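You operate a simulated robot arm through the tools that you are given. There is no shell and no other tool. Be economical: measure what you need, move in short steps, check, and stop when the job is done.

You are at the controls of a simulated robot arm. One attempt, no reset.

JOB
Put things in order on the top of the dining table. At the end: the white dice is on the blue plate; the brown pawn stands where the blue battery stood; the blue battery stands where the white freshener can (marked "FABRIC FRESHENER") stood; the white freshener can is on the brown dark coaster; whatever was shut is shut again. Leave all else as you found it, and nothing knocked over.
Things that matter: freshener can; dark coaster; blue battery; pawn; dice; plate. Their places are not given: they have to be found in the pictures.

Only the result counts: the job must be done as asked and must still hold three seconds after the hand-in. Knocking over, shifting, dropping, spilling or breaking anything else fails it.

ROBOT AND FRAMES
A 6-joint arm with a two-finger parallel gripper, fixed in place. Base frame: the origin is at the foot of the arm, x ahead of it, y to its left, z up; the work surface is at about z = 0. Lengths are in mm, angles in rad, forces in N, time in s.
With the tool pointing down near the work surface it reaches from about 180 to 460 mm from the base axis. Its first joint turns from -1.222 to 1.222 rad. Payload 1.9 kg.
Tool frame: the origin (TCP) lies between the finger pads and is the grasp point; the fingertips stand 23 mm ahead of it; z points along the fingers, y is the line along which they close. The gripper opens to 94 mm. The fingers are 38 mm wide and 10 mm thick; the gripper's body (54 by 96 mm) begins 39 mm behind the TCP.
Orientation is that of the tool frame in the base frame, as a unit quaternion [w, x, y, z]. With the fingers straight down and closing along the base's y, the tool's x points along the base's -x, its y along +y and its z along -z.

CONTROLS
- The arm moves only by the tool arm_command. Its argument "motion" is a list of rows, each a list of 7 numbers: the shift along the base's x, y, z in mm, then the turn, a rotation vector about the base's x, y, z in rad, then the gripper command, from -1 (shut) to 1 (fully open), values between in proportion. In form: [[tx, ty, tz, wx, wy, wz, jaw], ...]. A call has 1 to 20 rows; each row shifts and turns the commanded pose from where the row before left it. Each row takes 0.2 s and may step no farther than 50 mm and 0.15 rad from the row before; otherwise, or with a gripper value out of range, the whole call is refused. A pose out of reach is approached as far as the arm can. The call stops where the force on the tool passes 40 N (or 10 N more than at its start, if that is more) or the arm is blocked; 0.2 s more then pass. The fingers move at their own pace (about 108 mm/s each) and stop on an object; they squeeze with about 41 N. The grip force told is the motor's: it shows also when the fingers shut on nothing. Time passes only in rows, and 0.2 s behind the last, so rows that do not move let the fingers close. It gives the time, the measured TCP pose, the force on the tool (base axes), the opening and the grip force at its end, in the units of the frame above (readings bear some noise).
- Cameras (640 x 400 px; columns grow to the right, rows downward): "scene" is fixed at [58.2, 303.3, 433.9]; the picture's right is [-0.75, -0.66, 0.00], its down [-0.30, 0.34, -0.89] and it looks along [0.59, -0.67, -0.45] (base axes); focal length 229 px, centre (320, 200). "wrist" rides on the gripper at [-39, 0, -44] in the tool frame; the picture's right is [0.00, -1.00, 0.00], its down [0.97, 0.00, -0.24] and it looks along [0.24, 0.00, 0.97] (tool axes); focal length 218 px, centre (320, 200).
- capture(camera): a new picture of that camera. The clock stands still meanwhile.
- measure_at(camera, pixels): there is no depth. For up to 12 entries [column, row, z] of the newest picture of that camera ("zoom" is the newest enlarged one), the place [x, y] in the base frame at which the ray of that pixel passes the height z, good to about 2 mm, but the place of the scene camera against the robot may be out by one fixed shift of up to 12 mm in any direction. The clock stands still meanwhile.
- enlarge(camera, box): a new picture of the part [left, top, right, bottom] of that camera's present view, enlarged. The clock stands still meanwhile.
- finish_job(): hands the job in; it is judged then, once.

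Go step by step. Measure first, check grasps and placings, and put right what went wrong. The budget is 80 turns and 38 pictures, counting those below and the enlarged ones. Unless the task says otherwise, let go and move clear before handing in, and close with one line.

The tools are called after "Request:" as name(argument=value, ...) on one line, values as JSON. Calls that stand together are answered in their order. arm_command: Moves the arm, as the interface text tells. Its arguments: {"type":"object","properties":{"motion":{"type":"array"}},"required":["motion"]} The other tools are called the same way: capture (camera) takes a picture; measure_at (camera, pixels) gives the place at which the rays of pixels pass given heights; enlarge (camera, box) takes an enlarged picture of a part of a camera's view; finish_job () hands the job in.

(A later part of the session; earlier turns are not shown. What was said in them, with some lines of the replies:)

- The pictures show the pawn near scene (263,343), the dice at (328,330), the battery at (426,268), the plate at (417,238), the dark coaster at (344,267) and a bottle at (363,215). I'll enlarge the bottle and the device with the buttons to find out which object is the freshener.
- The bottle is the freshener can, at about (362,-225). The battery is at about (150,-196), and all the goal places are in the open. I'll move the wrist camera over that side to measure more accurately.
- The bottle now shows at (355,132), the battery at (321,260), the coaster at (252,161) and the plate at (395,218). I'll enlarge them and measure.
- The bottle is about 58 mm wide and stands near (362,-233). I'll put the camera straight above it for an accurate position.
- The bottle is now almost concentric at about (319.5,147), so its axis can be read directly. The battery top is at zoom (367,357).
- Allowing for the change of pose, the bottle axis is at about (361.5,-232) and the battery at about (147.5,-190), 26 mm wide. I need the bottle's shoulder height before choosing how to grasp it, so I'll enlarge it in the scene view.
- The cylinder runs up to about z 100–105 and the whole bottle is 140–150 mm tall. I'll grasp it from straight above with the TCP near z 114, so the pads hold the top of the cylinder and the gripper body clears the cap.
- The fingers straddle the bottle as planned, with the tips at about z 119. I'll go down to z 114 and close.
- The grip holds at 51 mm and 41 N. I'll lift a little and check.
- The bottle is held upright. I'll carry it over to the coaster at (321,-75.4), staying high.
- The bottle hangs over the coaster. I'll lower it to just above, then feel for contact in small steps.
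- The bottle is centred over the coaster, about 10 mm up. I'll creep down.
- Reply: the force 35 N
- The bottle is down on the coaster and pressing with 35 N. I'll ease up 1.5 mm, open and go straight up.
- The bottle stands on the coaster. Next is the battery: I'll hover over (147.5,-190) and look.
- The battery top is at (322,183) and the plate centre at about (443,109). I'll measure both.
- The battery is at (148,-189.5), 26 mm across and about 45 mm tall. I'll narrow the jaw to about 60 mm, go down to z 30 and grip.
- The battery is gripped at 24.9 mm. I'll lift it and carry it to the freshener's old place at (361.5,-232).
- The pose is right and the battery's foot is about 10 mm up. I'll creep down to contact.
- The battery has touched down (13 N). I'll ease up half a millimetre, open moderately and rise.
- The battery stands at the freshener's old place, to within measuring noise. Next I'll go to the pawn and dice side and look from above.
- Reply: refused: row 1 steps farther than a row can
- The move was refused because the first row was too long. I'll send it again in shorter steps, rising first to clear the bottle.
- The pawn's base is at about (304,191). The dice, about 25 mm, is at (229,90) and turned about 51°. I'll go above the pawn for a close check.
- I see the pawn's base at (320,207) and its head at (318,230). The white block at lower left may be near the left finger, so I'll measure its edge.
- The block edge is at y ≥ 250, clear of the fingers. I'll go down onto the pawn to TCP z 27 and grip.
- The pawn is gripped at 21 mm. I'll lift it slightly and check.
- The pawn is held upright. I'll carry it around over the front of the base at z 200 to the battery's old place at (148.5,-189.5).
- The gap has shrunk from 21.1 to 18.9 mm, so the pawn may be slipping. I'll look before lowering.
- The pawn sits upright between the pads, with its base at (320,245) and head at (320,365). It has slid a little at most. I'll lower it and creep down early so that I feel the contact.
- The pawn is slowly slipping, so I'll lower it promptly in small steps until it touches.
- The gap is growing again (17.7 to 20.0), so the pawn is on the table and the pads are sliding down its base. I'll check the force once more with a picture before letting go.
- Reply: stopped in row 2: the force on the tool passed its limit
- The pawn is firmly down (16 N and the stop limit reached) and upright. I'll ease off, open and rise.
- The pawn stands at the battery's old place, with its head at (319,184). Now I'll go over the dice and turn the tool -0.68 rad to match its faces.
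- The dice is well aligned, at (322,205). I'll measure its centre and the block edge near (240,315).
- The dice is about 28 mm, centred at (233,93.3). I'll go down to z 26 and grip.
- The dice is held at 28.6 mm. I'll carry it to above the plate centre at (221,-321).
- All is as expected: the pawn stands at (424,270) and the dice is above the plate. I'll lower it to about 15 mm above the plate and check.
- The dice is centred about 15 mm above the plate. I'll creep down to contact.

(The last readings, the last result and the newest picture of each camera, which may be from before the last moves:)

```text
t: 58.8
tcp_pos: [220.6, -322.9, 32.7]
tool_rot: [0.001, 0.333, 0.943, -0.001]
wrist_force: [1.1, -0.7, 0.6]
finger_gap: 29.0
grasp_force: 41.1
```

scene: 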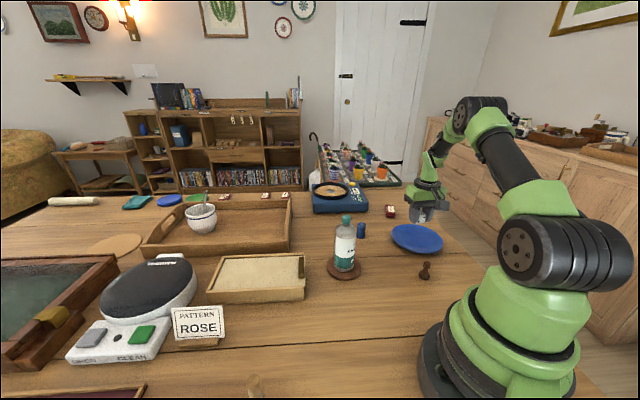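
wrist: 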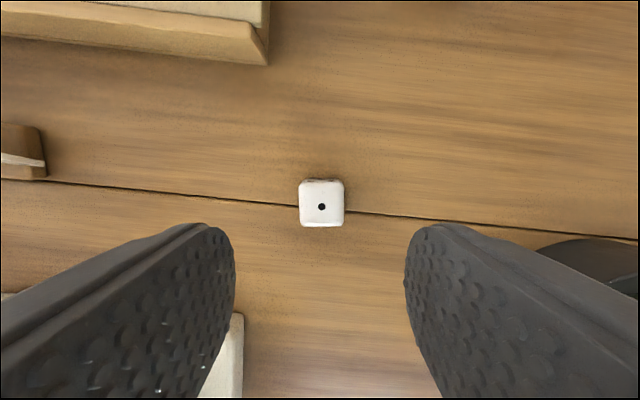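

Request:
arm_command(motion=[[0, 0, -1, 0, 0, 0, -1], [0, 0, 0, 0, 0, 0, -1]])

```text
t: 59.4
tcp_pos: [222.3, -322.4, 32.5]
tool_rot: [0.002, 0.334, 0.943, -0.001]
wrist_force: [-8.3, 3.0, 24.5]
finger_gap: 29.0
grasp_force: 40.6
```

Contact with the plate (24 N). I'll ease up, open a little so the fingers stay inside the rim, and rise.

Request:
arm_command(motion=[[0, 0, 1, 0, 0, 0, -1], [0, 0, 0, 0, 0, 0, -0.2], [0, 0, 0, 0, 0, 0, -0.1], [0, 0, 0, 0, 0, 0, -0.1], [0, 0, 10, 0, 0, 0, -0.1], [0, 0, 30, 0, 0, 0, -0.1], [0, 0, 40, 0, 0, 0, -0.1], [0, 0, 40, 0, 0, 0, -0.1], [0, 0, 40, 0, 0, 0, 0], [0, 0, 40, 0, 0, 0, 0], [0, 30, 0, 0, 0, 0, 0], [0, 40, 0, 0, 0, 0, 0], [0, 40, 0, 0, 0, 0, 0], [0, 0, 0, 0, 0, 0, 0]])

Request:
capture(camera="scene")

Request:
capture(camera="wrist")

```text
t: 62.4
tcp_pos: [224.7, -209.5, 234.5]
tool_rot: [0.001, 0.333, 0.943, 0.0]
wrist_force: [-0.4, -0.8, 0.5]
finger_gap: 47.1
grasp_force: 0.0
```

```text
5 pictures are left
```

scene: 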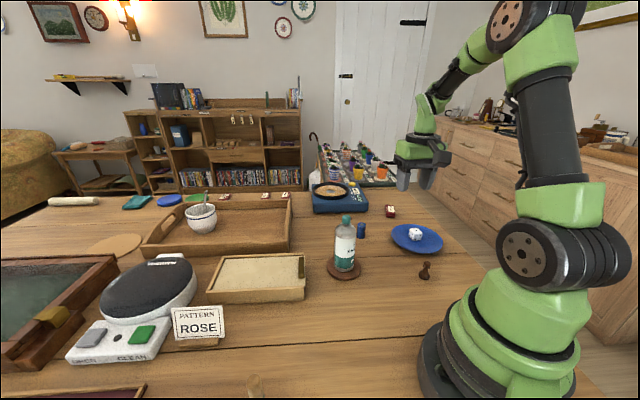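

```text
4 pictures are left
```

wrist: 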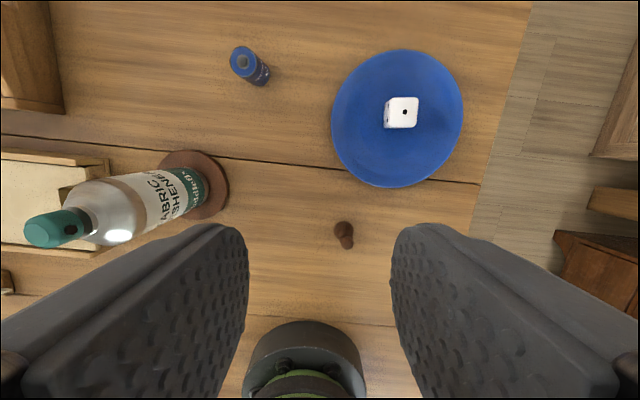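

Everything stands where it should: dice (402,112) on the plate, pawn (343,230), battery (250,66), freshener on the coaster. I'll measure once more to confirm the places.

Request:
measure_at(camera="wrist", pixels=[[342, 228, 0], [260, 74, 0], [244, 61, 45], [402, 112, 32], [397, 118, 10], [195, 185, 5]])

```text
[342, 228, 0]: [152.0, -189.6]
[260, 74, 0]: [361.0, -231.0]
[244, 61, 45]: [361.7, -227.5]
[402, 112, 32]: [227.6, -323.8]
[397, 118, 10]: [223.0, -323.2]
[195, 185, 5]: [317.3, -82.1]
```

The measured places agree: pawn about (150,-190), battery about (361,-230), dice on the plate. The gripper is empty and clear, so I'm handing in.

Request:
finish_job()

```text
The job is handed in.
```

I've handed the job in: the dice is on the blue plate, the pawn is where the battery stood, the battery is where the freshener can stood, and the can is on the dark coaster. In the last pictures nothing was knocked over, and I opened nothing, so nothing had to be shut.
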